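You operate a simulated robot arm through the tools that you are given. There is no shell and no other tool.

You run a simulated robot arm. Do the job below in one go: nothing can be reset, and whatever is moved stays where it is left.

## Task
Glue the loose plate rail back on the side table and tap it home.
Fine: brush glue over the middle of the seat between the dowels, brush back in its pot, rail on the dowels, then the mallet; it goes back where it lay. Set down upright: rubber mallet. A coat counts when it lies all over at full strength: go over it till it gets no stronger.
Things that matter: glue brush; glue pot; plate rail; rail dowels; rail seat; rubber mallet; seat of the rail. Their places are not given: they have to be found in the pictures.

The check looks at the end state, three seconds after you hand in, the way a careful person would. Anything else that was tipped, shoved, dropped, spilled or broken makes it a failure.

## Robot
A 7-joint arm with a two-finger parallel gripper, fixed in place. Base frame: the origin is at the foot of the arm, x ahead of it, y to its left, z up; the work surface is at about z = 0.77. Readings come in m, rad, newtons and seconds.
With the tool pointing down near the work surface it reaches from about 0.22 to 0.68 m from the base axis. Its first joint turns from -1.152 to 1.152 rad. Payload 2.4 kg.
The tool frame sits at the grasp point between the pads (the TCP): z along the fingers, y along the line on which they close. The tips reach 0.03 m beyond it. Largest opening 0.094 m; finger width 0.028, thickness 0.01; the body of the gripper, 0.05 by 0.096 m, starts 0.055 m behind the TCP.
Orientation is told as [roll, pitch, yaw] about the base's x, y, z axes, in that order, counted from this pose: with the fingers straight down and closing along the base's y, the tool's x points along the base's -x, its y along +y and its z along -z.

## Interface
- The arm moves only by the tool jog_arm. Its argument "targets" is text: rows parted by semicolons, each of 7 numbers parted by spaces: the turn, a rotation vector about the base's x, y, z in rad, then the shift along the base's x, y, z in m, then the gripper command, from -1 (shut) to 1 (fully open), values between in proportion. In form: ax ay az dx dy dz hand; .... A call has 1 to 20 rows; each row shifts and turns the commanded pose from where the row before left it. A row lasts 0.2 s, in which the tool goes at most 0.05 m and 0.15 rad; a call with a longer step from one row to the next is refused whole, and so is a gripper value outside its range. Where a pose cannot be reached the arm comes as near as it can. A force on the tool above 40 N (or 10 N above the force at the start of the call, whichever is more), or a blocked arm, ends the call early, and 0.2 s more pass. The fingers move at their own pace (about 0.153 m/s each) and stop on an object; they squeeze with about 29 N. The grip force told is the motor's: it shows also when the fingers shut on nothing. Time passes only in rows, and 0.2 s behind the last, so rows that do not move let the fingers close. The reply holds the time, the measured pose of the TCP, the force on the tool along the base axes, the opening and the grip force, in the units named above and with some noise, with the torque about the TCP (base axes, N m) and any sound that the robot's microphone picked up.
- Cameras (640 x 400 px; columns grow to the right, rows downward): "scene" is fixed at [0.0406, 0.4816, 1.4341]; the picture's right is [-0.72, -0.70, 0.00], its down [-0.47, 0.48, -0.74] and it looks along [0.52, -0.53, -0.67] (base axes); focal length 318 px, centre (320, 200). "wrist" rides on the gripper at [0.076, 0.014, -0.103] in the tool frame; the picture's right is [-0.18, 0.98, 0.00], its down [-0.75, -0.14, -0.64] and it looks along [-0.63, -0.12, 0.77] (tool axes); focal length 243 px, centre (320, 200).
- capture(camera): a new picture of that camera. It takes no simulated time.
- locate(camera, pixels): there is no depth. For up to 12 entries [column, row, z] of the newest picture of that camera ("zoom" is the newest enlarged one), the place [x, y] in the base frame at which the ray of that pixel passes the height z, good to about 0.002 m. It takes no simulated time.
- enlarge(camera, box): a new picture of the part [left, top, right, bottom] of that camera's present view, enlarged. It takes no simulated time.
- close_job(): hands the job in; it is judged then, once.

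Leave the gripper open and the arm clear of the work at the hand-in unless told otherwise.

The tools are called after "Call:" as name(argument=value, ...) on one line, values as JSON. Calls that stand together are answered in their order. jog_arm: Moves the arm, as the interface text tells. Its arguments: {"type":"object","properties":{"targets":{"type":"string"}},"required":["targets"]} The other tools are called the same way: capture (camera) takes a picture; locate (camera, pixels) gives the place at which the rays of pixels pass given heights; enlarge (camera, box) takes an enlarged picture of a part of a camera's view; close_job () hands the job in.

At the start:

```text
time: 0.0
tool_pos: [0.3557, 0.1602, 1.1454]
tcp_rot: [0.001, -0.001, 0.001]
force: [-0.4, 0.2, 0.2]
wrist_torque: [-0.02, -0.05, -0.01]
gripper_width: 0.0941
grasp_force: 0.1
```

scene: 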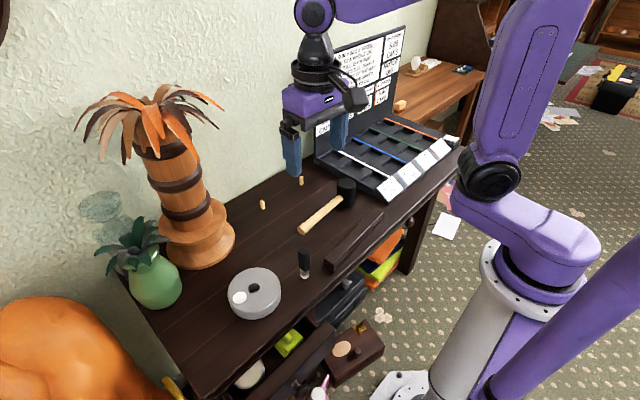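
wrist: 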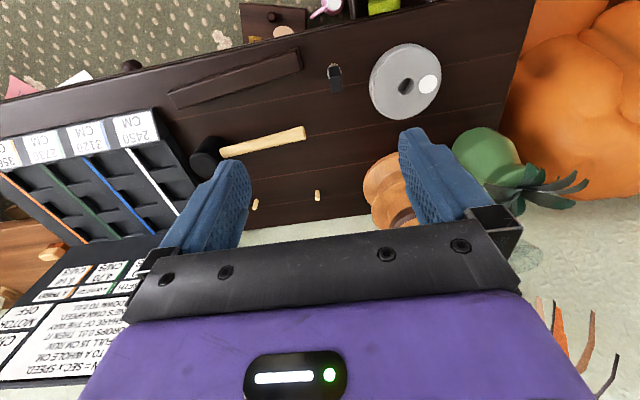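

I see two dowels standing near the back edge (scene ~(263,204) and (301,180)), a mallet (~(330,208)), a dark bar that is probably the rail (~(350,245)), a small dark-and-white bottle or brush (~(304,264)), and a grey disc with a hole and a white spot (~(255,293)). I'll enlarge these areas to look closer.

Call:
enlarge(camera="scene", box=[200, 150, 420, 330])

Call:
enlarge(camera="wrist", box=[150, 30, 470, 230])

Call:
enlarge(camera="scene", box=[220, 230, 340, 330])

```text
2.22 times, centred on (310, 240) of scene
```

zoom: 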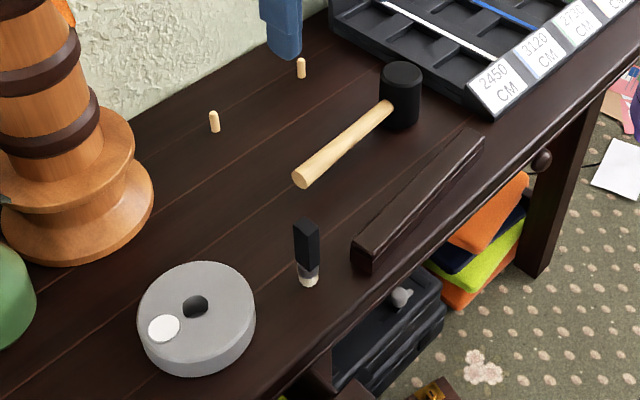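

```text
2.00 times, centred on (310, 130) of wrist
```

zoom: 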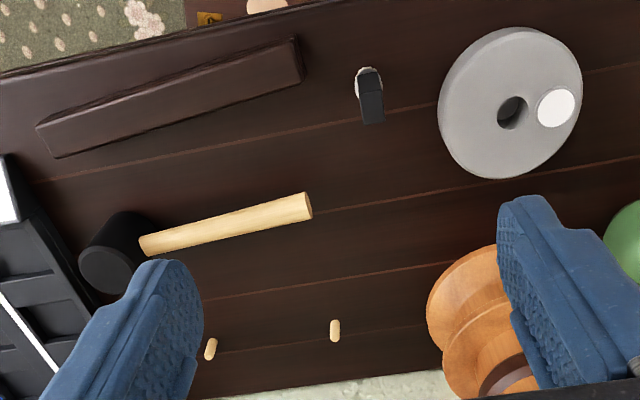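

```text
4.00 times, centred on (280, 280) of scene
```

zoom: 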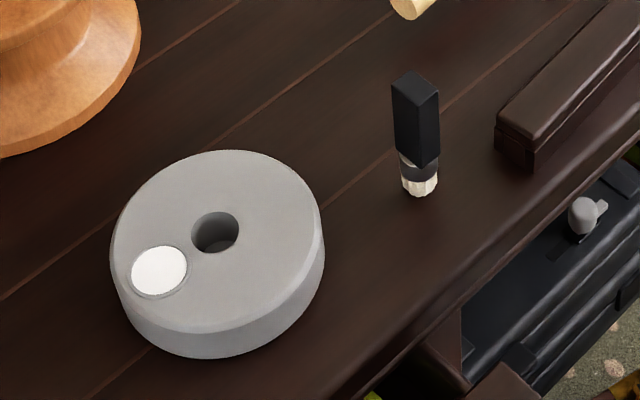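

The rail is a dark bar near the front, the glue pot looks like the grey disc (a hole in the middle, a white patch off-centre), and the brush stands on its bristles. I'll locate these points in both cameras. The heights are guesses for now.

Call:
locate(camera="scene", pixels=[[262.5, 209, 0.77], [301.5, 185, 0.77], [263, 201, 0.79], [304, 278, 0.77], [304, 252, 0.83], [255, 287, 0.81], [239, 298, 0.81], [326, 266, 0.79], [385, 212, 0.79], [348, 190, 0.8], [303, 231, 0.78], [347, 206, 0.77]])

Call:
locate(camera="wrist", pixels=[[255, 209, 0.77], [317, 201, 0.77], [334, 67, 0.77], [336, 88, 0.83], [406, 86, 0.81], [427, 84, 0.81], [170, 95, 0.79], [299, 58, 0.79], [205, 165, 0.8], [304, 133, 0.78], [180, 107, 0.77], [302, 70, 0.77]])

```text
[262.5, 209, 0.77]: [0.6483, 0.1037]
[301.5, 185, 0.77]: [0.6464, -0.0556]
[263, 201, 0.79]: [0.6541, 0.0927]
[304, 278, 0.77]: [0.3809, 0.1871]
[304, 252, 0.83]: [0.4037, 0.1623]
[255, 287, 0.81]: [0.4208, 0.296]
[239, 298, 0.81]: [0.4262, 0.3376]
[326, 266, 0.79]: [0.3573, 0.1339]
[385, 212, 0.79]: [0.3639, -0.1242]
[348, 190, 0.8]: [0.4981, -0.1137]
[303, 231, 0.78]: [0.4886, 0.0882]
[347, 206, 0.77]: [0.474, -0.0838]
```

```text
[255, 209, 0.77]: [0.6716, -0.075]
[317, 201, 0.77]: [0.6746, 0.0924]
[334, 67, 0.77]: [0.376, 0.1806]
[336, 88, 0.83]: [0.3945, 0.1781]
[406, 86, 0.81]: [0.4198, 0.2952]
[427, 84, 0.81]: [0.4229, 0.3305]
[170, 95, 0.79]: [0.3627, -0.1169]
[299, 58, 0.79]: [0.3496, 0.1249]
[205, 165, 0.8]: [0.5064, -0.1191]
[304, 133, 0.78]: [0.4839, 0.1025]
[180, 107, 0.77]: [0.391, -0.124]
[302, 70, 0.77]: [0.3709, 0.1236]
```

Both cameras agree roughly: dowels near (0.655, 0.10) and (0.655, -0.06), brush near (0.38, 0.184), pot near (0.42, 0.295). I'll lower the wrist camera for a closer view of the brush and pot.

Call:
jog_arm(targets="0 0 0 -0.006 0.005 -0.04 1; 0 0 0 -0.006 0.005 -0.04 1; 0 0 0 -0.006 0.005 -0.04 1; 0 0 0 -0.006 0.005 -0.04 1; 0 0 0 0 0 0 1")

Call:
capture(camera="wrist")

Call:
capture(camera="scene")

```text
time: 1.2
tool_pos: [0.3335, 0.1808, 0.9868]
tcp_rot: [0.0, -0.001, 0.0]
force: [-0.4, -0.1, 0.7]
wrist_torque: [0.0, 0.01, -0.02]
gripper_width: 0.0939
grasp_force: 0.0
```

```text
taken
```

wrist: 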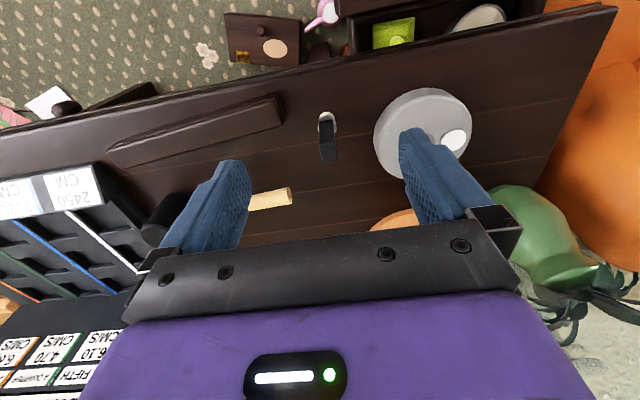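

```text
taken
```

scene: 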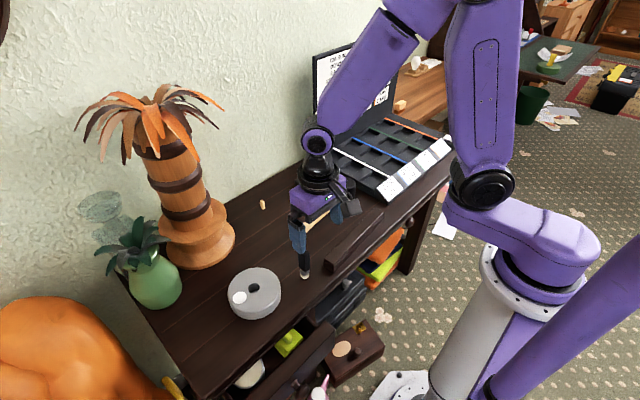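

Now I'll enlarge the brush, pot and rail in the wrist view.

Call:
enlarge(camera="wrist", box=[290, 70, 490, 195])

Call:
enlarge(camera="wrist", box=[100, 70, 300, 195])

```text
3.20 times, centred on (390, 132) of wrist
```

zoom: 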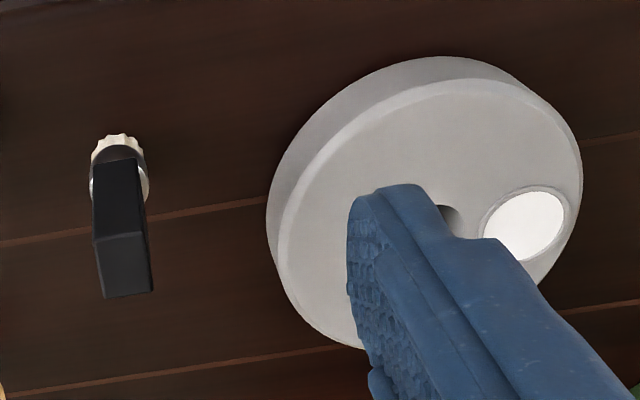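

```text
3.20 times, centred on (200, 132) of wrist
```

zoom: 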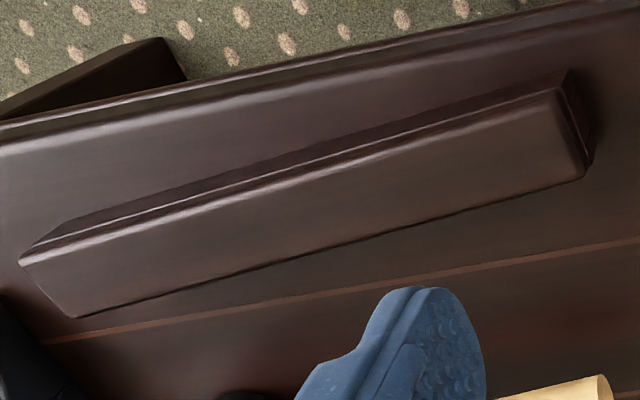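

I'll triangulate the brush top, bristles, pot and rail by intersecting rays at several heights.

Call:
locate(camera="wrist", pixels=[[328.1, 152.6, 0.81], [328.1, 152.6, 0.83], [328.1, 152.6, 0.85], [327.5, 115, 0.77], [319.5, 146.5, 0.83], [335.3, 145, 0.83], [338, 163, 0.83], [322.5, 163.5, 0.83], [455, 140, 0.8], [455, 140, 0.82], [404, 160, 0.77], [373, 145, 0.77]])

Call:
locate(camera="scene", pixels=[[303.75, 251.5, 0.81], [303.75, 251.5, 0.83], [303.75, 251.5, 0.85], [305, 277, 0.77], [239.5, 297.3, 0.8], [239.5, 297.3, 0.82], [253.8, 287, 0.8], [253.8, 287, 0.82]])

```text
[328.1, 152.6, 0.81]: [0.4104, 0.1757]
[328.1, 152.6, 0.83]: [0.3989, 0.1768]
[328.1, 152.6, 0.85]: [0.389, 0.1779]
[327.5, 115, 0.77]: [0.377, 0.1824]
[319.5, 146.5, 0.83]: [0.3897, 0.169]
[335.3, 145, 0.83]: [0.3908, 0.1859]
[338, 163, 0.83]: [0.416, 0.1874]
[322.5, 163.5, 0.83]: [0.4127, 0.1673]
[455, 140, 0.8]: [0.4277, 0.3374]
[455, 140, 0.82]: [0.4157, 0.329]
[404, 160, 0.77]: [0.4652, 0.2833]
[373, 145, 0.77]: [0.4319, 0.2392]
```

```text
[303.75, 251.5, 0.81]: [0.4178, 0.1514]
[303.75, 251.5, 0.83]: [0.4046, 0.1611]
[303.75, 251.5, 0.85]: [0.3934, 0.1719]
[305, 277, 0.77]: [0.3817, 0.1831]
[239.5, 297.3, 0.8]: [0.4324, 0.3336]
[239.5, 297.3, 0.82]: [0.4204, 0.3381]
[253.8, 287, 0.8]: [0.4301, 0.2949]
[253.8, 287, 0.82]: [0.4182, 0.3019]
```

The brush is about 0.09 m tall with its top near (0.386, 0.178, 0.86). The pot top sits near z≈0.806. Next I'll locate the palm and vase as obstacles and zoom in on the pot hole.

Call:
locate(camera="scene", pixels=[[200, 250, 0.78], [236, 240, 0.78], [165, 260, 0.78], [203, 262, 0.78], [190, 215, 0.9], [155, 290, 0.83], [181, 285, 0.82], [160, 150, 1.1], [222, 105, 1.12], [185, 385, 0.77], [410, 240, 0.77], [435, 150, 0.8]])

Call:
enlarge(camera="scene", box=[220, 260, 290, 325])

```text
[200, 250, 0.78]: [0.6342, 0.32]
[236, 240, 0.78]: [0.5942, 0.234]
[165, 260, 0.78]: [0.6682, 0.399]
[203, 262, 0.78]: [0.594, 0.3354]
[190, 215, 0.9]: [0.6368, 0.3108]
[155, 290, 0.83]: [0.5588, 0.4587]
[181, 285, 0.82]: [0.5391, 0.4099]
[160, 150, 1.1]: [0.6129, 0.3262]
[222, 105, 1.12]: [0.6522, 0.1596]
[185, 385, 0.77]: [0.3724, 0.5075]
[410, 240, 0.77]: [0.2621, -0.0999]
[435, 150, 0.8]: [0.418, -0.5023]
```

```text
6.15 times, centred on (255, 292) of scene
```

zoom: 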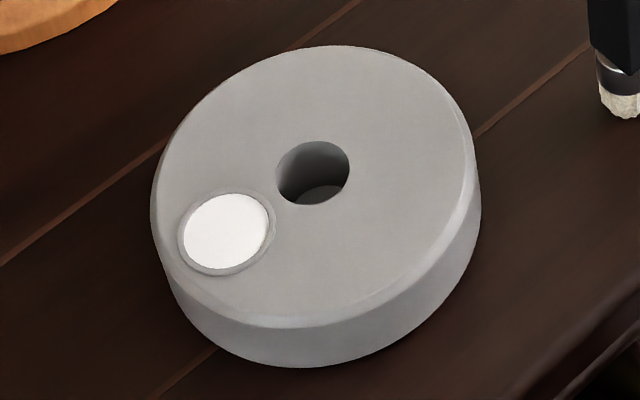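

The disc is the pot: the central socket has a floor and is for the brush, and the white patch is the glue well. I'll move above the brush with the fingers half open and check alignment.

Call:
jog_arm(targets="0 0 0 0.026 -0.001 -0.02 0.2; 0 0 0 0.026 -0.001 -0.02 0.2; 0 0 0 0 0 0 0.2")

Call:
capture(camera="wrist")

Call:
enlarge(camera="wrist", box=[220, 60, 420, 185])

Call:
enlarge(camera="scene", box=[240, 190, 360, 290])

```text
time: 2.0
tool_pos: [0.3862, 0.179, 0.9427]
tcp_rot: [0.001, 0.001, 0.0]
force: [-0.7, -0.6, -0.5]
wrist_torque: [-0.01, -0.02, -0.01]
gripper_width: 0.0563
grasp_force: 0.1
```

```text
taken
```

wrist: 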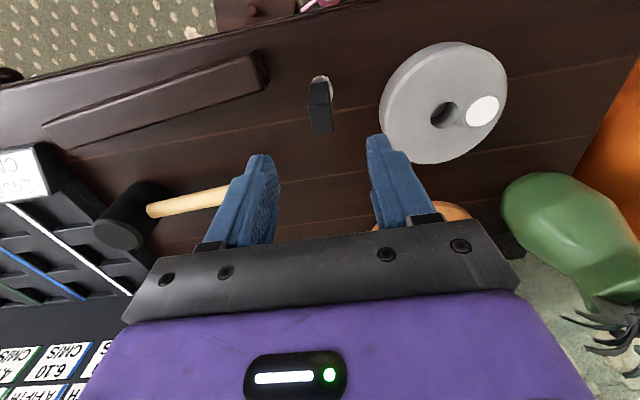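

```text
3.20 times, centred on (320, 122) of wrist
```

zoom: 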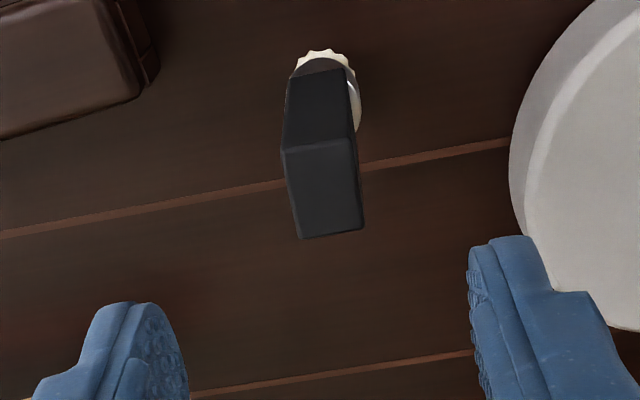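

```text
4.00 times, centred on (300, 240) of scene
```

zoom: 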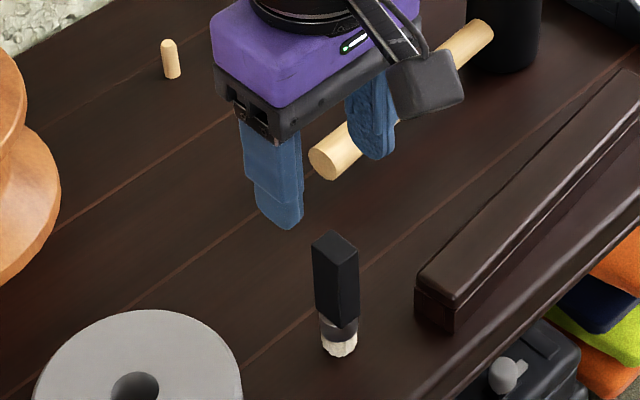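

I'll triangulate the top-face corners of the brush handle.

Call:
locate(camera="zoom", pixels=[[312, 247, 0.86], [335, 231, 0.86], [359, 247, 0.86], [336, 262, 0.86], [336, 246, 0.85], [336, 246, 0.86], [336, 246, 0.87], [339, 350, 0.77], [337, 317, 0.795]])

Call:
locate(camera="wrist", pixels=[[308.4, 106.4, 0.86], [331, 102.6, 0.86], [333.4, 132, 0.86], [313.4, 133.9, 0.86], [321.5, 118.7, 0.85], [321.5, 118.7, 0.86], [321.5, 118.7, 0.87], [321, 83, 0.77], [442, 115, 0.805], [482.5, 111, 0.805]])

```text
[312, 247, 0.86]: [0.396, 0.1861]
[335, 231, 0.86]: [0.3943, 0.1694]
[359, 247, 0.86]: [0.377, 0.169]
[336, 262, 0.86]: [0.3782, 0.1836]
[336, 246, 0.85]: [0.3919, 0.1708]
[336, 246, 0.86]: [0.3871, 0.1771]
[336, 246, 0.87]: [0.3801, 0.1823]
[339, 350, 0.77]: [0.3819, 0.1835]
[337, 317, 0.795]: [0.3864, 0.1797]
```

```text
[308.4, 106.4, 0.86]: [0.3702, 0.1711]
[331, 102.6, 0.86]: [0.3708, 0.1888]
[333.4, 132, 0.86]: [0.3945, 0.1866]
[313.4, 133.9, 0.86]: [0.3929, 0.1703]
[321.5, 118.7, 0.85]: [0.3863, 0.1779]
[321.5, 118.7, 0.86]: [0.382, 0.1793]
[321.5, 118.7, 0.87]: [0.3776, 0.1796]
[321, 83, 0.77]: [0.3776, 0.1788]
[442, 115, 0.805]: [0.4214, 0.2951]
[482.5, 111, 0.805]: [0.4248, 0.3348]
```

The brush centre is about (0.384, 0.179) and its handle is square with the axes. I'll go straight down to z≈0.843 and close.

Call:
jog_arm(targets="0 0 0 -0.002 0 -0.035 0.2; 0 0 0 0 0 -0.035 0.2; 0 0 0 0 0 -0.029 0.2; 0 0 0 0 0 0 0.2; 0 0 0 0 0 0 -1; 0 0 0 0 0 0 -1; 0 0 0 0 0 0 -1")

Call:
enlarge(camera="scene", box=[240, 190, 360, 290])

```text
time: 3.6
tool_pos: [0.3819, 0.1778, 0.8448]
tcp_rot: [0.0, 0.001, -0.002]
force: [-0.3, -0.1, -0.5]
wrist_torque: [-0.02, 0.02, 0.02]
gripper_width: 0.02
grasp_force: 29.0
```

```text
4.00 times, centred on (300, 240) of scene
```

zoom: 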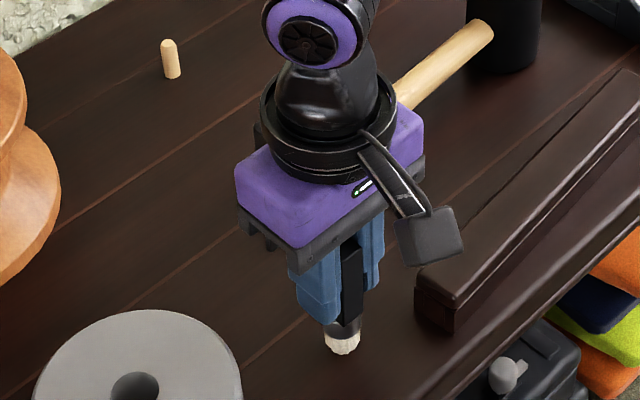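

The handle is gripped at 0.020 m. I'll lift and carry it over the glue well at about (0.427, 0.335).

Call:
jog_arm(targets="0 0 0 0 0 0.035 -1; 0 0 0 0 0 0.035 -1; 0 0 0 0.011 0.039 0 -1; 0 0 0 0.011 0.039 0 -1; 0 0 0 0.011 0.039 0 -1; 0 0 0 0.012 0.039 0 -1; 0 0 0 0 0 0 -1")

Call:
capture(camera="wrist")

Call:
enlarge(camera="scene", box=[180, 220, 300, 320])

Call:
enlarge(camera="wrist", box=[240, 70, 400, 170])

```text
time: 5.2
tool_pos: [0.4249, 0.3357, 0.9179]
tcp_rot: [0.0, 0.0, 0.0]
force: [0.4, -0.3, -0.8]
wrist_torque: [0.03, -0.04, 0.0]
gripper_width: 0.02
grasp_force: 29.0
```

```text
taken
```

wrist: 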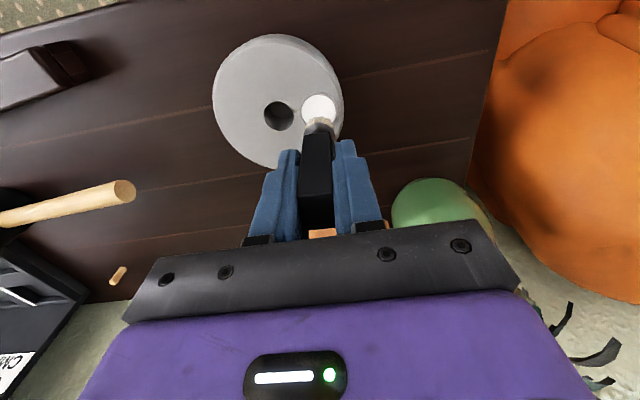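

```text
4.00 times, centred on (240, 270) of scene
```

zoom: 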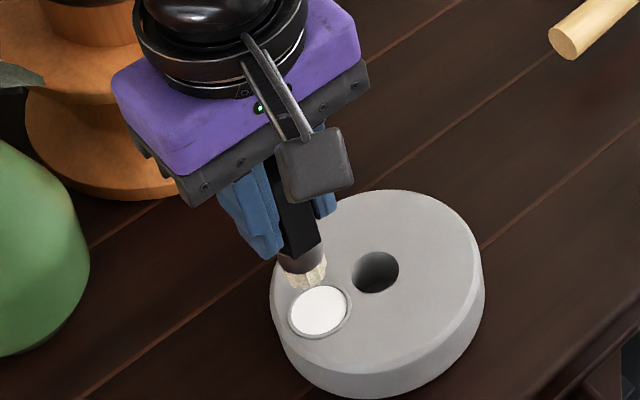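

```text
4.00 times, centred on (320, 120) of wrist
```

zoom: 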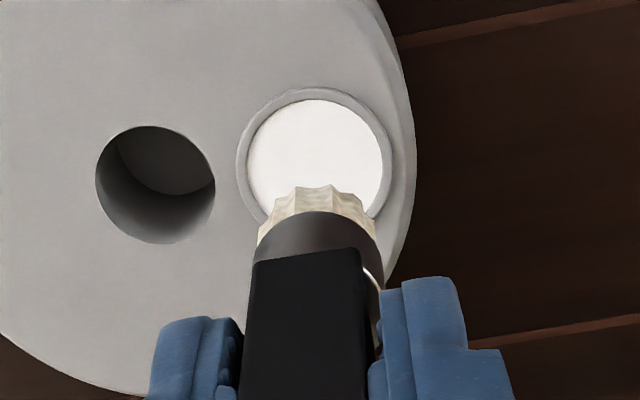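

I'll locate the well and hole centres and rims from this close view.

Call:
locate(camera="zoom", pixels=[[318, 156, 0.803], [155, 185, 0.806], [97, 175, 0.806], [215, 190, 0.806], [150, 127, 0.806], [158, 243, 0.806], [163, 170, 0.775], [318, 156, 0.8], [247, 163, 0.803], [383, 160, 0.803]])

Call:
locate(camera="scene", pixels=[[239.8, 297.5, 0.803], [254, 287.8, 0.806], [239.8, 297.5, 0.807]])

```text
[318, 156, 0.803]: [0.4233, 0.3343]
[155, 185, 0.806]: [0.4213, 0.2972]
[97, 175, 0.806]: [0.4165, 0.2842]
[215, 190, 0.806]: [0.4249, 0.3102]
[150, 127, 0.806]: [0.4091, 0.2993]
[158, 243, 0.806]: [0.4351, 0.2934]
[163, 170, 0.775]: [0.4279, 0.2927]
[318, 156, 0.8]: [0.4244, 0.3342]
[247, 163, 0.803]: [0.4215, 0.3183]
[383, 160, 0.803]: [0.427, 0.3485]
```

```text
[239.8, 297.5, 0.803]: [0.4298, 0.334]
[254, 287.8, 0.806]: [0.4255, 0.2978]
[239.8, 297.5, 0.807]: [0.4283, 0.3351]
```

The glue centre is about (0.425, 0.334) and the brush is above it. I'll lower so the bristles just reach the glue at z≈0.802 and watch the force.

Call:
jog_arm(targets="0 0 0 0 -0.0015 -0.02 -1; 0 0 0 0 0 -0.015 -1; 0 0 0 0 0 -0.005 -1; 0 0 0 0 0 0 -1")

Call:
enlarge(camera="scene", box=[200, 240, 296, 320])

Call:
enlarge(camera="wrist", box=[240, 70, 400, 170])

```text
time: 6.2
tool_pos: [0.4265, 0.3331, 0.8779]
tcp_rot: [0.004, -0.005, 0.001]
force: [-2.9, -3.9, 33.4]
wrist_torque: [-0.28, 0.24, 0.07]
gripper_width: 0.0203
grasp_force: 29.3
```

```text
5.00 times, centred on (248, 280) of scene
```

zoom: 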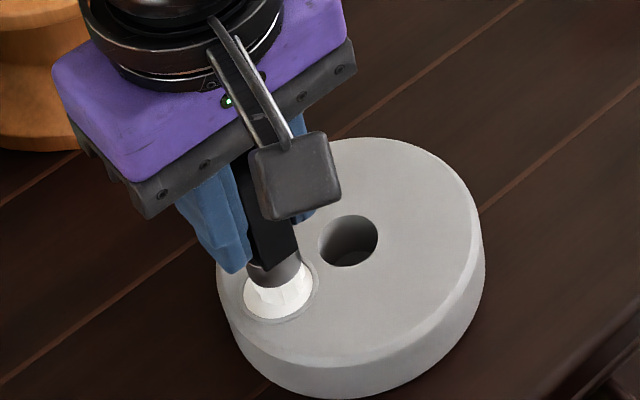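

```text
4.00 times, centred on (320, 120) of wrist
```

zoom: 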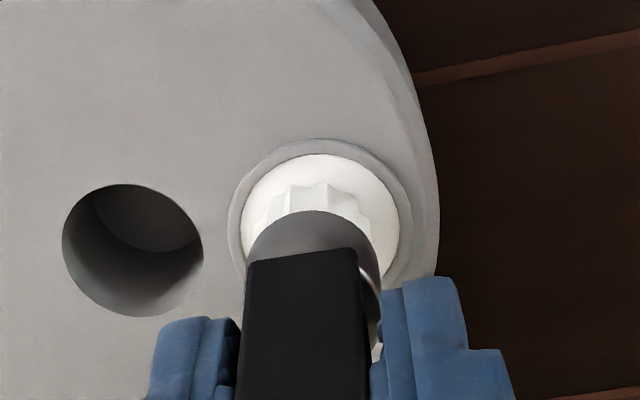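

The bristles touched the glue with 33 N, so the contact is firm, and they turned whiter. I'll lift and look at them.

Call:
jog_arm(targets="0 0 0 0 0 0.01 -1; 0 0 0 0 0 0.03 -1; 0 0 0 0 0 0.03 -1; 0 0 0 0 0 0 -1")

Call:
enlarge(camera="scene", box=[200, 220, 296, 300])

Call:
enlarge(camera="wrist", box=[240, 70, 400, 170])

```text
time: 7.2
tool_pos: [0.4263, 0.3313, 0.9459]
tcp_rot: [0.001, 0.001, 0.001]
force: [-0.1, 0.0, -0.3]
wrist_torque: [-0.03, -0.01, 0.01]
gripper_width: 0.0199
grasp_force: 29.0
```

```text
5.00 times, centred on (248, 260) of scene
```

zoom: 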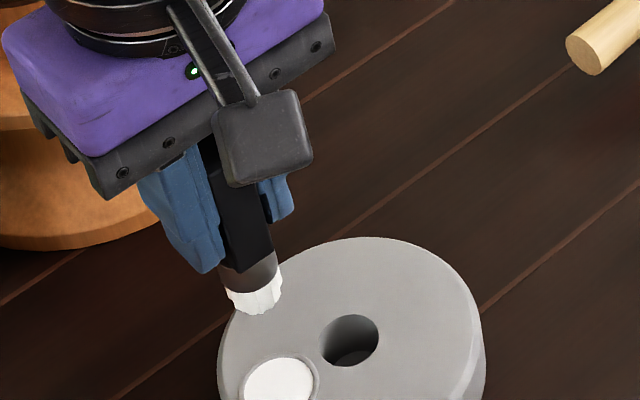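

```text
4.00 times, centred on (320, 120) of wrist
```

zoom: 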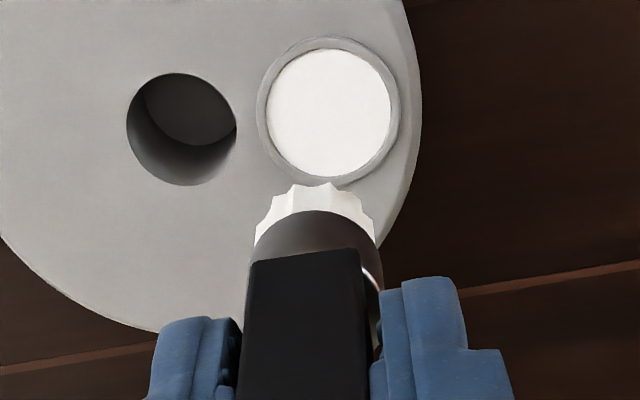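

The bristles are now white and loaded. I'll carry the brush away from the palm in -y first, then look at the dowels and seat.

Call:
jog_arm(targets="0 0 0 0 -0.045 0 -1; 0 0 0 0 -0.045 0 -1; 0 0 0 0 -0.045 0 -1; 0 0 0 0 -0.045 0 -1; 0 0 0 0 -0.045 0 -1; 0 0 0 0 -0.045 0 -1; 0 0 0 0 -0.04 0 -1; 0 0 0 0.03 0 0 -1; 0 0 0 0.03 0 0 -1; 0 0 0 0 0 0 -1")

Call:
capture(camera="wrist")

Call:
enlarge(camera="scene", box=[240, 140, 360, 240])

```text
time: 9.4
tool_pos: [0.487, 0.023, 0.9465]
tcp_rot: [-0.002, 0.0, 0.0]
force: [0.7, -0.1, -1.1]
wrist_torque: [-0.01, 0.0, 0.0]
gripper_width: 0.0198
grasp_force: 29.3
```

```text
taken
```

wrist: 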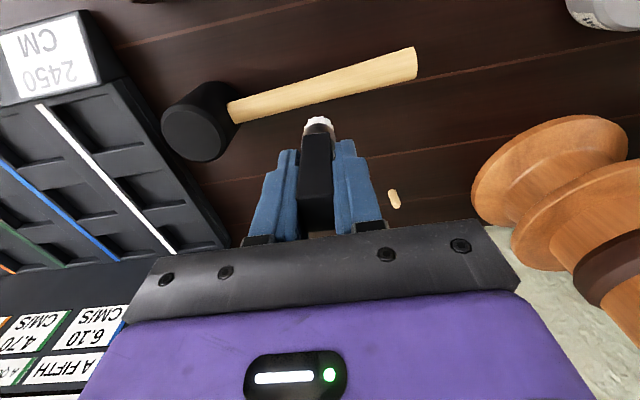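

```text
4.00 times, centred on (300, 190) of scene
```

zoom: 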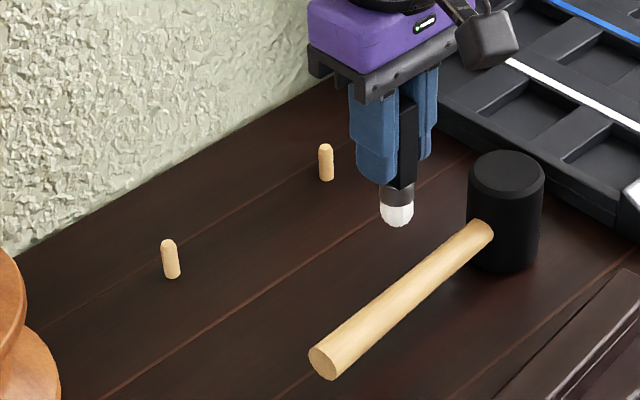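

The dowels are clear in this view. I'll locate their bases and tops, and the mallet.

Call:
locate(camera="zoom", pixels=[[172, 274, 0.77], [327, 178, 0.77], [168, 242, 0.79], [325, 147, 0.79], [168, 242, 0.795], [325, 147, 0.795], [168, 242, 0.785], [505, 172, 0.84], [325, 362, 0.79], [487, 232, 0.8], [505, 262, 0.77], [340, 80, 0.77]])

Call:
locate(camera="wrist", pixels=[[392, 191, 0.77], [396, 205, 0.79], [396, 205, 0.795], [396, 205, 0.785], [190, 135, 0.84], [190, 135, 0.83], [414, 63, 0.79], [414, 63, 0.8], [232, 112, 0.8]])

```text
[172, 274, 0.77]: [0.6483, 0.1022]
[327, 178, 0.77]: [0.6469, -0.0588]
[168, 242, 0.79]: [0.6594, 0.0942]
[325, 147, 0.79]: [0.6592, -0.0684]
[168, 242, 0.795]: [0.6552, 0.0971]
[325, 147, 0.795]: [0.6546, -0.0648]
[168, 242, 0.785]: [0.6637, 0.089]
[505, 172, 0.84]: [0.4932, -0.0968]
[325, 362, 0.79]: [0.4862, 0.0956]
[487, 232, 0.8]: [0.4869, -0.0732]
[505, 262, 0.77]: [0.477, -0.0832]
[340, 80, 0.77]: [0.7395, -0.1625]
```

```text
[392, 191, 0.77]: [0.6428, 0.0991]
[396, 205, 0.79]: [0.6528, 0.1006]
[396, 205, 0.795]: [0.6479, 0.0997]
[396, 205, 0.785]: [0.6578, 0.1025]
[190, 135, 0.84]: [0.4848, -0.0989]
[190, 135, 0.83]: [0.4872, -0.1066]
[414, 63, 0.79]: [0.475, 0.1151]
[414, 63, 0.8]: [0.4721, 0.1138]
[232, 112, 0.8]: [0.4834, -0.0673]
```

The dowels stand at about (0.648, 0.100) and (0.648, -0.061), tops near z 0.80, so the seat middle is about (0.648, 0.020). I'll bring the brush over it and stop 15 mm above for a look.

Call:
jog_arm(targets="0 0 0 0.04 -0.001 0 -1; 0 0 0 0.04 -0.001 0 -1; 0 0 0 0.04 -0.001 0 -1; 0 0 0 0.041 0 0 -1; 0 0 0 0 0 -0.03 -1; 0 0 0 0 0 -0.03 -1; 0 0 0 0 0 -0.02 -1; 0 0 0 0 0 0 -1")

Call:
capture(camera="wrist")

Call:
enlarge(camera="scene", box=[240, 140, 336, 220])

```text
time: 11.2
tool_pos: [0.646, 0.0208, 0.8667]
tcp_rot: [0.0, 0.0, 0.0]
force: [-0.5, 0.2, 0.2]
wrist_torque: [0.0, -0.02, 0.0]
gripper_width: 0.0202
grasp_force: 29.0
```

```text
taken
```

wrist: 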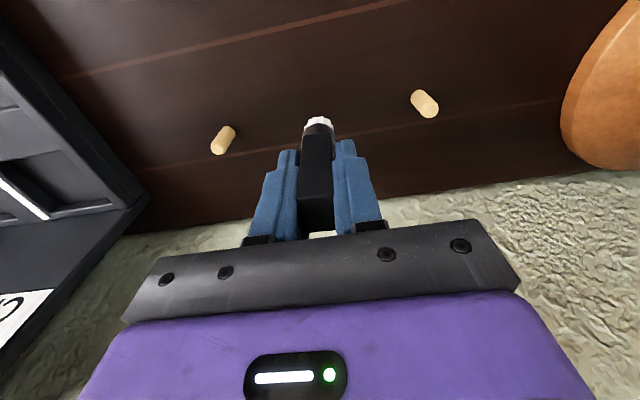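

```text
5.00 times, centred on (288, 180) of scene
```

zoom: 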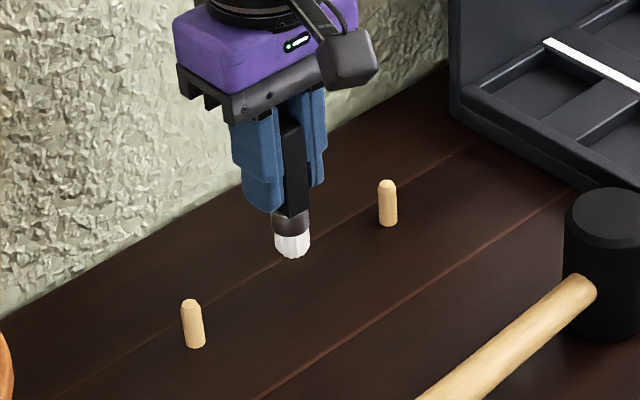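

Both dowels are visible in the wrist view. I'll refine their positions from this close picture.

Call:
enlarge(camera="wrist", box=[190, 70, 450, 230])

Call:
locate(camera="wrist", pixels=[[417, 95, 0.77], [230, 130, 0.77], [430, 112, 0.795], [217, 149, 0.795], [430, 112, 0.8], [217, 149, 0.8]])

Call:
locate(camera="zoom", pixels=[[195, 343, 0.77], [388, 222, 0.77], [190, 305, 0.795], [386, 185, 0.795]])

```text
2.46 times, centred on (320, 150) of wrist
```

zoom: 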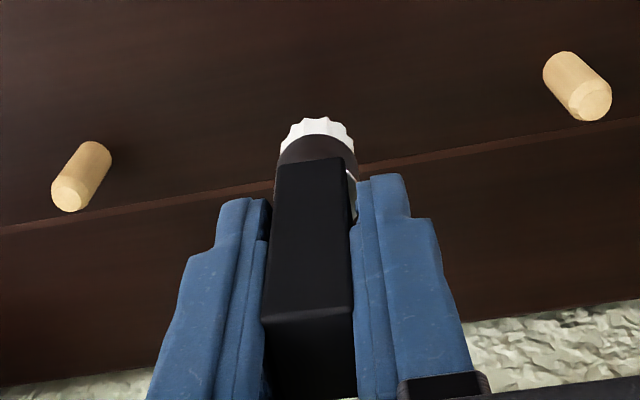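

```text
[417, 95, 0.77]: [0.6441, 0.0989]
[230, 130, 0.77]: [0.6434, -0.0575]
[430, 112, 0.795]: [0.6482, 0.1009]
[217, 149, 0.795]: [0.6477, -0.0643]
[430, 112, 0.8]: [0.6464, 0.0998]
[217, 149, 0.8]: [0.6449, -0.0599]
```

```text
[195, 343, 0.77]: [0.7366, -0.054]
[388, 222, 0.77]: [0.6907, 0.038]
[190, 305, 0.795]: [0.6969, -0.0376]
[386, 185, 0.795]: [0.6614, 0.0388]
```

Dowels refined: about (0.646, 0.100) and (0.646, -0.060). I'll lower the brush at the centre to touch and check the force.

Call:
jog_arm(targets="0 0 0 0 0 -0.015 -1; 0 0 0 0 0 -0.006 -1; 0 0 0 0 0 0 -1")

Call:
enlarge(camera="scene", box=[240, 140, 336, 220])

```text
time: 12.0
tool_pos: [0.6465, 0.0196, 0.8462]
tcp_rot: [0.0, 0.001, 0.001]
force: [-0.6, 0.1, -0.7]
wrist_torque: [0.0, 0.0, -0.03]
gripper_width: 0.02
grasp_force: 28.4
```

```text
5.00 times, centred on (288, 180) of scene
```

zoom: 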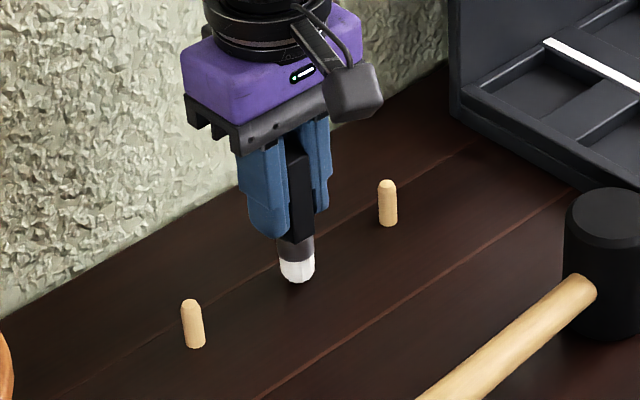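

No contact force yet. I'll lower by 1 mm steps.

Call:
jog_arm(targets="0 0 0 0 0 -0.001 -1; 0 0 0 0 0 -0.001 -1; 0 0 0 0 0 0 -1")

Call:
jog_arm(targets="0 0 0 0 0.015 0 -1; 0 0 0 0 0 0 -1")

Call:
enlarge(camera="scene", box=[240, 140, 336, 220])

Call:
enlarge(camera="wrist", box=[220, 70, 420, 195])

```text
time: 12.8
tool_pos: [0.6475, 0.0189, 0.8435]
tcp_rot: [0.002, 0.0, 0.001]
force: [-0.6, -0.5, -1.2]
wrist_torque: [-0.01, 0.01, 0.03]
gripper_width: 0.0199
grasp_force: 29.3
```

```text
time: 13.4
tool_pos: [0.648, 0.0347, 0.8439]
tcp_rot: [0.0, 0.0, -0.001]
force: [0.0, 0.3, -0.5]
wrist_torque: [0.03, 0.02, 0.03]
gripper_width: 0.0199
grasp_force: 28.5
```

```text
5.00 times, centred on (288, 180) of scene
```

zoom: 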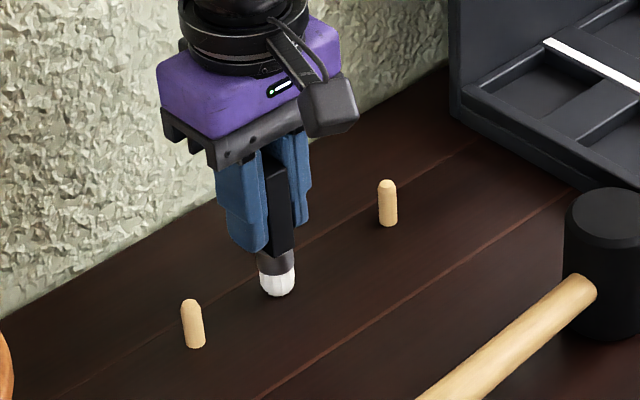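

```text
3.20 times, centred on (320, 132) of wrist
```

zoom: 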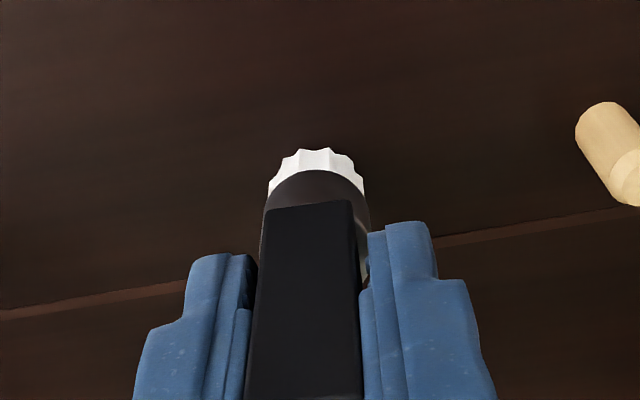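

No contact and no glue laid yet, so the brush probably slid up a little in the grip. I'll go back to the centre and lower further in 1 mm steps.

Call:
jog_arm(targets="0 0 0 0 -0.015 0 -1; 0 0 0 0 0 -0.001 -1; 0 0 0 0 0 0 -1")

Call:
jog_arm(targets="0 0 0 0 0 -0.001 -1; 0 0 0 0 0 0 -1")

Call:
enlarge(camera="scene", box=[240, 140, 336, 220])

```text
time: 14.2
tool_pos: [0.6482, 0.0213, 0.8423]
tcp_rot: [0.002, -0.002, -0.001]
force: [1.3, -0.4, 0.4]
wrist_torque: [-0.02, 0.0, -0.02]
gripper_width: 0.02
grasp_force: 28.9
```

```text
time: 14.8
tool_pos: [0.6474, 0.0201, 0.8421]
tcp_rot: [0.001, -0.002, 0.001]
force: [-1.3, -0.9, 9.8]
wrist_torque: [-0.07, 0.03, 0.05]
gripper_width: 0.0202
grasp_force: 28.9
```

```text
5.00 times, centred on (288, 180) of scene
```

zoom: 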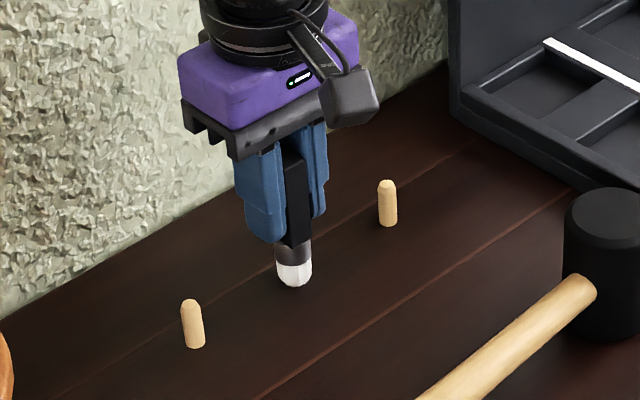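

Contact with about 10 N. I'll stroke a short way along the seat (+y) and look for glue.

Call:
jog_arm(targets="0 0 0 0 0.01 0 -1; 0 0 0 0 0.01 0 -1; 0 0 0 0 0.01 0 -1; 0 0 0 0 0 0 -1")

Call:
enlarge(camera="scene", box=[240, 140, 336, 220])

Call:
enlarge(camera="wrist", box=[220, 70, 420, 195])

```text
time: 15.8
tool_pos: [0.6487, 0.0492, 0.8426]
tcp_rot: [-0.001, 0.0, 0.0]
force: [1.5, -2.8, 11.3]
wrist_torque: [-0.26, -0.02, -0.02]
gripper_width: 0.0201
grasp_force: 28.9
```

```text
5.00 times, centred on (288, 180) of scene
```

zoom: 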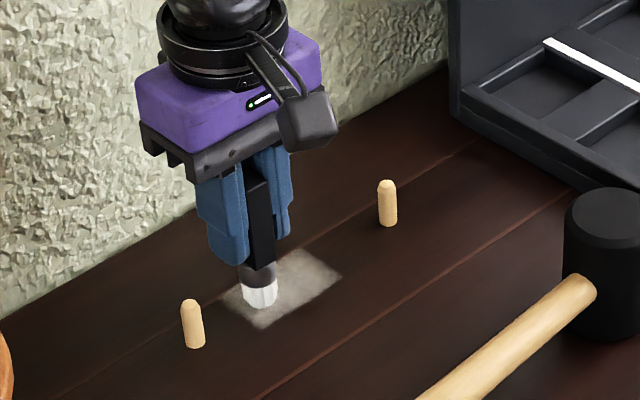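

```text
3.20 times, centred on (320, 132) of wrist
```

zoom: 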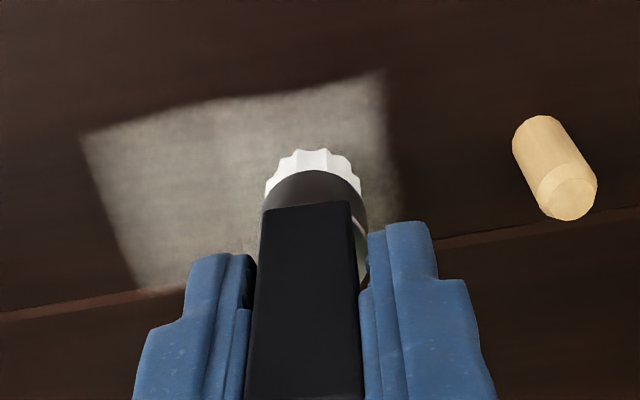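

Glue is being laid as a translucent patch. I'll locate its edges and the brush in this view.

Call:
locate(camera="zoom", pixels=[[82, 132, 0.77], [380, 70, 0.77], [405, 220, 0.77], [130, 290, 0.77], [318, 170, 0.77]])

Call:
locate(camera="scene", pixels=[[284, 205.5, 0.77], [308, 194.5, 0.77], [302, 189.5, 0.77], [292, 205, 0.77]])

```text
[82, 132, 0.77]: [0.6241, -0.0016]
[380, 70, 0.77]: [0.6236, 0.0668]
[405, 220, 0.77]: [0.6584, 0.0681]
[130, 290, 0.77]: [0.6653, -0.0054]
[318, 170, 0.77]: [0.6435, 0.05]
```

```text
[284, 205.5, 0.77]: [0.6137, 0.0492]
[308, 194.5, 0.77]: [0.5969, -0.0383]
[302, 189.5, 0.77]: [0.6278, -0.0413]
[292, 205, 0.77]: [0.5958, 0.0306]
```

The stroke covers about 0.042 m in x. I'll go back and forth along y between about -0.025 and 0.065 and then inspect.

Call:
jog_arm(targets="0 0 0 -0.001 0.015 0 -1; 0 0 0 0 -0.015 0 -1; 0 0 0 0 -0.015 0 -1; 0 0 0 0 -0.015 0 -1; 0 0 0 0 -0.015 0 -1; 0 0 0 0 -0.015 0 -1; 0 0 0 0 -0.015 0 -1; 0 0 0 0 0.015 0 -1; 0 0 0 0 0.015 0 -1; 0 0 0 0 0.015 0 -1; 0 0 0 0 0.015 0 -1; 0 0 0 0 0.015 0 -1; 0 0 0 0 0.015 0 -1; 0 0 0 0 0 0 -1")

Call:
enlarge(camera="scene", box=[240, 140, 336, 220])

Call:
enlarge(camera="wrist", box=[160, 50, 420, 212])

```text
time: 18.8
tool_pos: [0.6457, 0.0664, 0.842]
tcp_rot: [0.0, -0.004, -0.001]
force: [0.1, -5.5, 19.2]
wrist_torque: [-0.38, 0.06, 0.0]
gripper_width: 0.02
grasp_force: 29.8
```

```text
5.00 times, centred on (288, 180) of scene
```

zoom: 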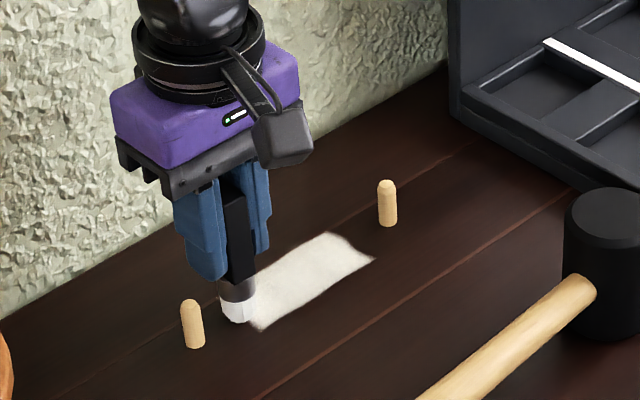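

```text
2.46 times, centred on (290, 131) of wrist
```

zoom: 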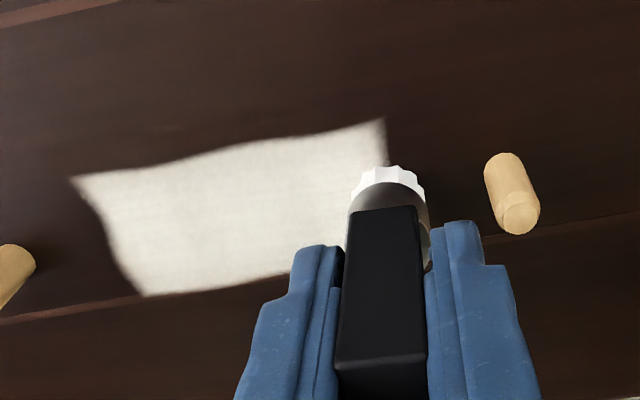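

The coat's right edge is now cut off at a fixed line even though the brush is beyond it. I'll locate the patch edges.

Call:
locate(camera="zoom", pixels=[[72, 176, 0.77], [383, 117, 0.77], [140, 295, 0.77], [388, 165, 0.77], [105, 240, 0.77], [230, 148, 0.77], [240, 287, 0.77]])

```text
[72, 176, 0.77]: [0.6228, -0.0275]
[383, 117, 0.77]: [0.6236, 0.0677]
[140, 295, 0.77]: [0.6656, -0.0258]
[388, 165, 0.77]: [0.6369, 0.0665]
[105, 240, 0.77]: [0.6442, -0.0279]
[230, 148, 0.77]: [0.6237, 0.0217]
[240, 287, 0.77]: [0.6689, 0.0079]
```

The coated region is a rectangle, x 0.623–0.667 and y -0.028–0.067. I'll go over both long sides and then inspect.

Call:
jog_arm(targets="0 0 0 -0.011 0 0.0005 -1; 0 0 0 0 -0.015 0 -1; 0 0 0 0 -0.015 0 -1; 0 0 0 0 -0.015 0 -1; 0 0 0 0 -0.015 0 -1; 0 0 0 0 -0.015 0 -1; 0 0 0 0 -0.017 0 -1; 0 0 0 0.011 0 0 -1; 0 0 0 0.011 0 0 -1; 0 0 0 0 0.017 0 -1; 0 0 0 0 0.015 0 -1; 0 0 0 0 0.015 0 -1; 0 0 0 0 0.015 0 -1; 0 0 0 0 0.015 0 -1; 0 0 0 0 0.015 0 -1; 0 0 0 -0.011 0 0 -1; 0 0 0 0 0 0 -1")

Call:
enlarge(camera="scene", box=[240, 140, 336, 220])

Call:
enlarge(camera="wrist", box=[160, 50, 420, 212])

```text
time: 22.4
tool_pos: [0.6469, 0.0665, 0.8408]
tcp_rot: [0.002, -0.003, 0.002]
force: [6.1, 3.5, 14.5]
wrist_torque: [0.19, -0.28, -0.01]
gripper_width: 0.0198
grasp_force: 29.1
```

```text
5.00 times, centred on (288, 180) of scene
```

zoom: 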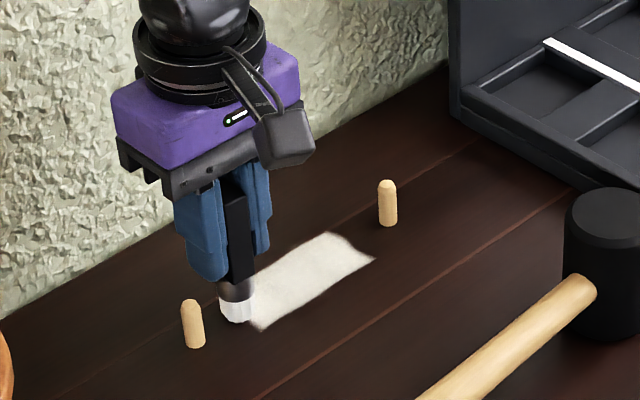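

```text
2.46 times, centred on (290, 131) of wrist
```

zoom: 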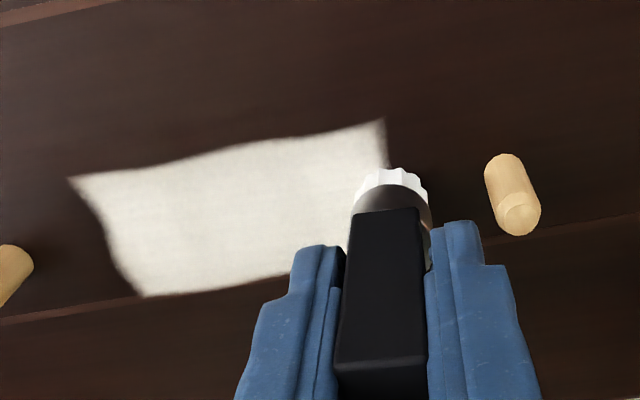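

It looks unchanged and already strong. I'll make one more full pass to be sure, then lift off and inspect the whole patch.

Call:
jog_arm(targets="0 0 0 0.006 0 0 -1; 0 0 0 0 -0.02 0 -1; 0 0 0 0 -0.02 0 -1; 0 0 0 0 -0.02 0 -1; 0 0 0 0 -0.02 0 -1; 0 0 0 0 -0.014 0 -1; 0 0 0 -0.012 0 0 -1; 0 0 0 0 0.014 0 -1; 0 0 0 0 0.02 0 -1; 0 0 0 0 0.02 0 -1; 0 0 0 0 0.02 0 -1; 0 0 0 0 0.02 0 -1; 0 0 0 0.006 0 0 -1; 0 0 0 0 -0.02 0 -1; 0 0 0 0 -0.025 0 -1; 0 0 0 0 0 0.03 -1; 0 0 0 0 0 0.03 -1; 0 0 0 -0.03 0 0.04 -1; 0 0 0 -0.04 0 0 -1; 0 0 0 0 0 0 -1")

Call:
enlarge(camera="scene", box=[240, 140, 336, 220])

Call:
capture(camera="wrist")

```text
time: 26.6
tool_pos: [0.5766, 0.0208, 0.943]
tcp_rot: [0.0, -0.001, 0.001]
force: [-0.1, -1.3, 0.0]
wrist_torque: [-0.01, 0.0, 0.02]
gripper_width: 0.0204
grasp_force: 29.3
```

```text
5.00 times, centred on (288, 180) of scene
```

zoom: 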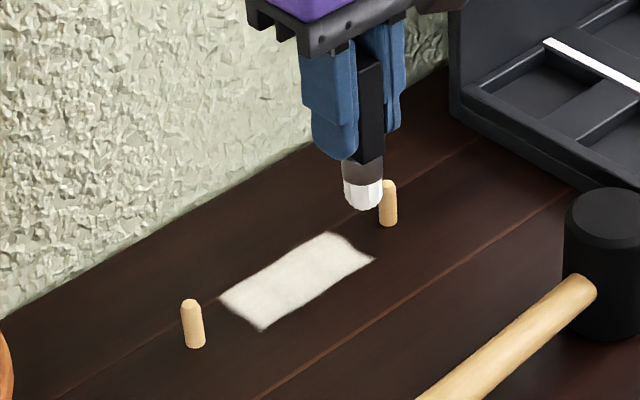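

```text
taken
```

wrist: 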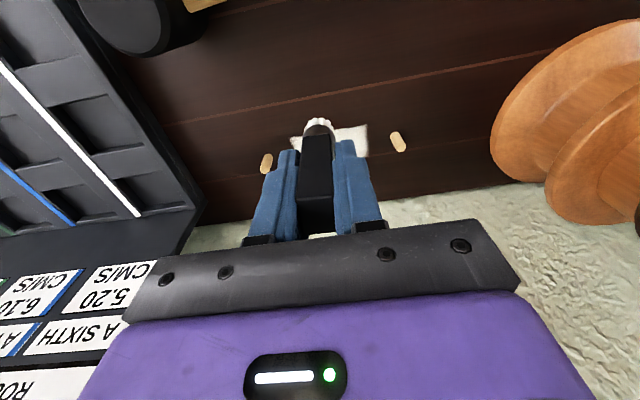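

The coat is even and white over the whole patch. Now I'll take the brush back to the pot: -x first, then +y to above the socket at about (0.423, 0.297).

Call:
jog_arm(targets="0 0 0 -0.04 0 0 -1; 0 0 0 -0.04 0 0 -1; 0 0 0 -0.04 0 0 -1; 0 0 0 -0.033 0 0 -1; 0 0 0 0 0.045 0 -1; 0 0 0 0 0.045 0 -1; 0 0 0 0 0.045 0 -1; 0 0 0 0 0.045 0 -1; 0 0 0 0 0.045 0 -1; 0 0 0 0 0.045 0 -1; 0 0 0 0 0.006 -0.02 -1; 0 0 0 0 0 -0.02 -1; 0 0 0 0 0 0 -1")

Call:
enlarge(camera="scene", box=[200, 230, 296, 310])

Call:
enlarge(camera="wrist", box=[240, 70, 400, 170])

```text
time: 29.4
tool_pos: [0.4226, 0.2961, 0.9028]
tcp_rot: [0.001, 0.0, -0.001]
force: [-0.2, 0.4, -0.2]
wrist_torque: [-0.01, -0.01, 0.03]
gripper_width: 0.0199
grasp_force: 29.3
```

```text
5.00 times, centred on (248, 270) of scene
```

zoom: 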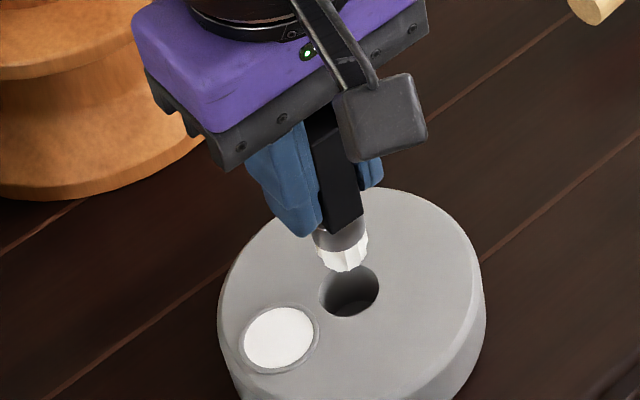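

```text
4.00 times, centred on (320, 120) of wrist
```

zoom: 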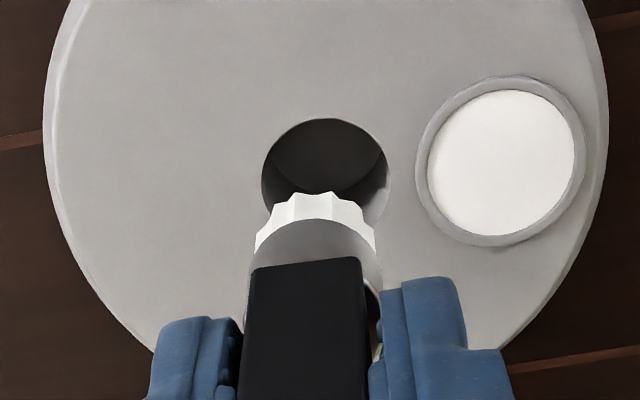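

I'll compare the bristle ring position (z≈0.831) with the socket centre (z≈0.806).

Call:
locate(camera="zoom", pixels=[[255, 243, 0.831], [376, 243, 0.831], [316, 193, 0.831], [262, 180, 0.806], [388, 182, 0.806], [325, 118, 0.806], [325, 178, 0.806]])

Call:
locate(camera="scene", pixels=[[254.2, 288.4, 0.806], [248, 289, 0.806], [260.2, 288, 0.806], [254.5, 283, 0.806], [253.5, 294, 0.806], [253, 282.5, 0.831]])

```text
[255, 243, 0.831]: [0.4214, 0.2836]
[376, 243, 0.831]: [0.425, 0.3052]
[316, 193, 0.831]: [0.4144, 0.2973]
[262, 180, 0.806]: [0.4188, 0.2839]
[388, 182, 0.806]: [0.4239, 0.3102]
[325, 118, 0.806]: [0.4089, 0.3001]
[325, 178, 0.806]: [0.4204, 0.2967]
```

```text
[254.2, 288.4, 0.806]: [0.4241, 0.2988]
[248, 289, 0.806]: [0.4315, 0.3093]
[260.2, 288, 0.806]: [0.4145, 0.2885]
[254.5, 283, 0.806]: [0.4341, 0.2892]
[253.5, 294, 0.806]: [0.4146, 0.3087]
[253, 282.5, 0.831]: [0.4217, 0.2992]
```

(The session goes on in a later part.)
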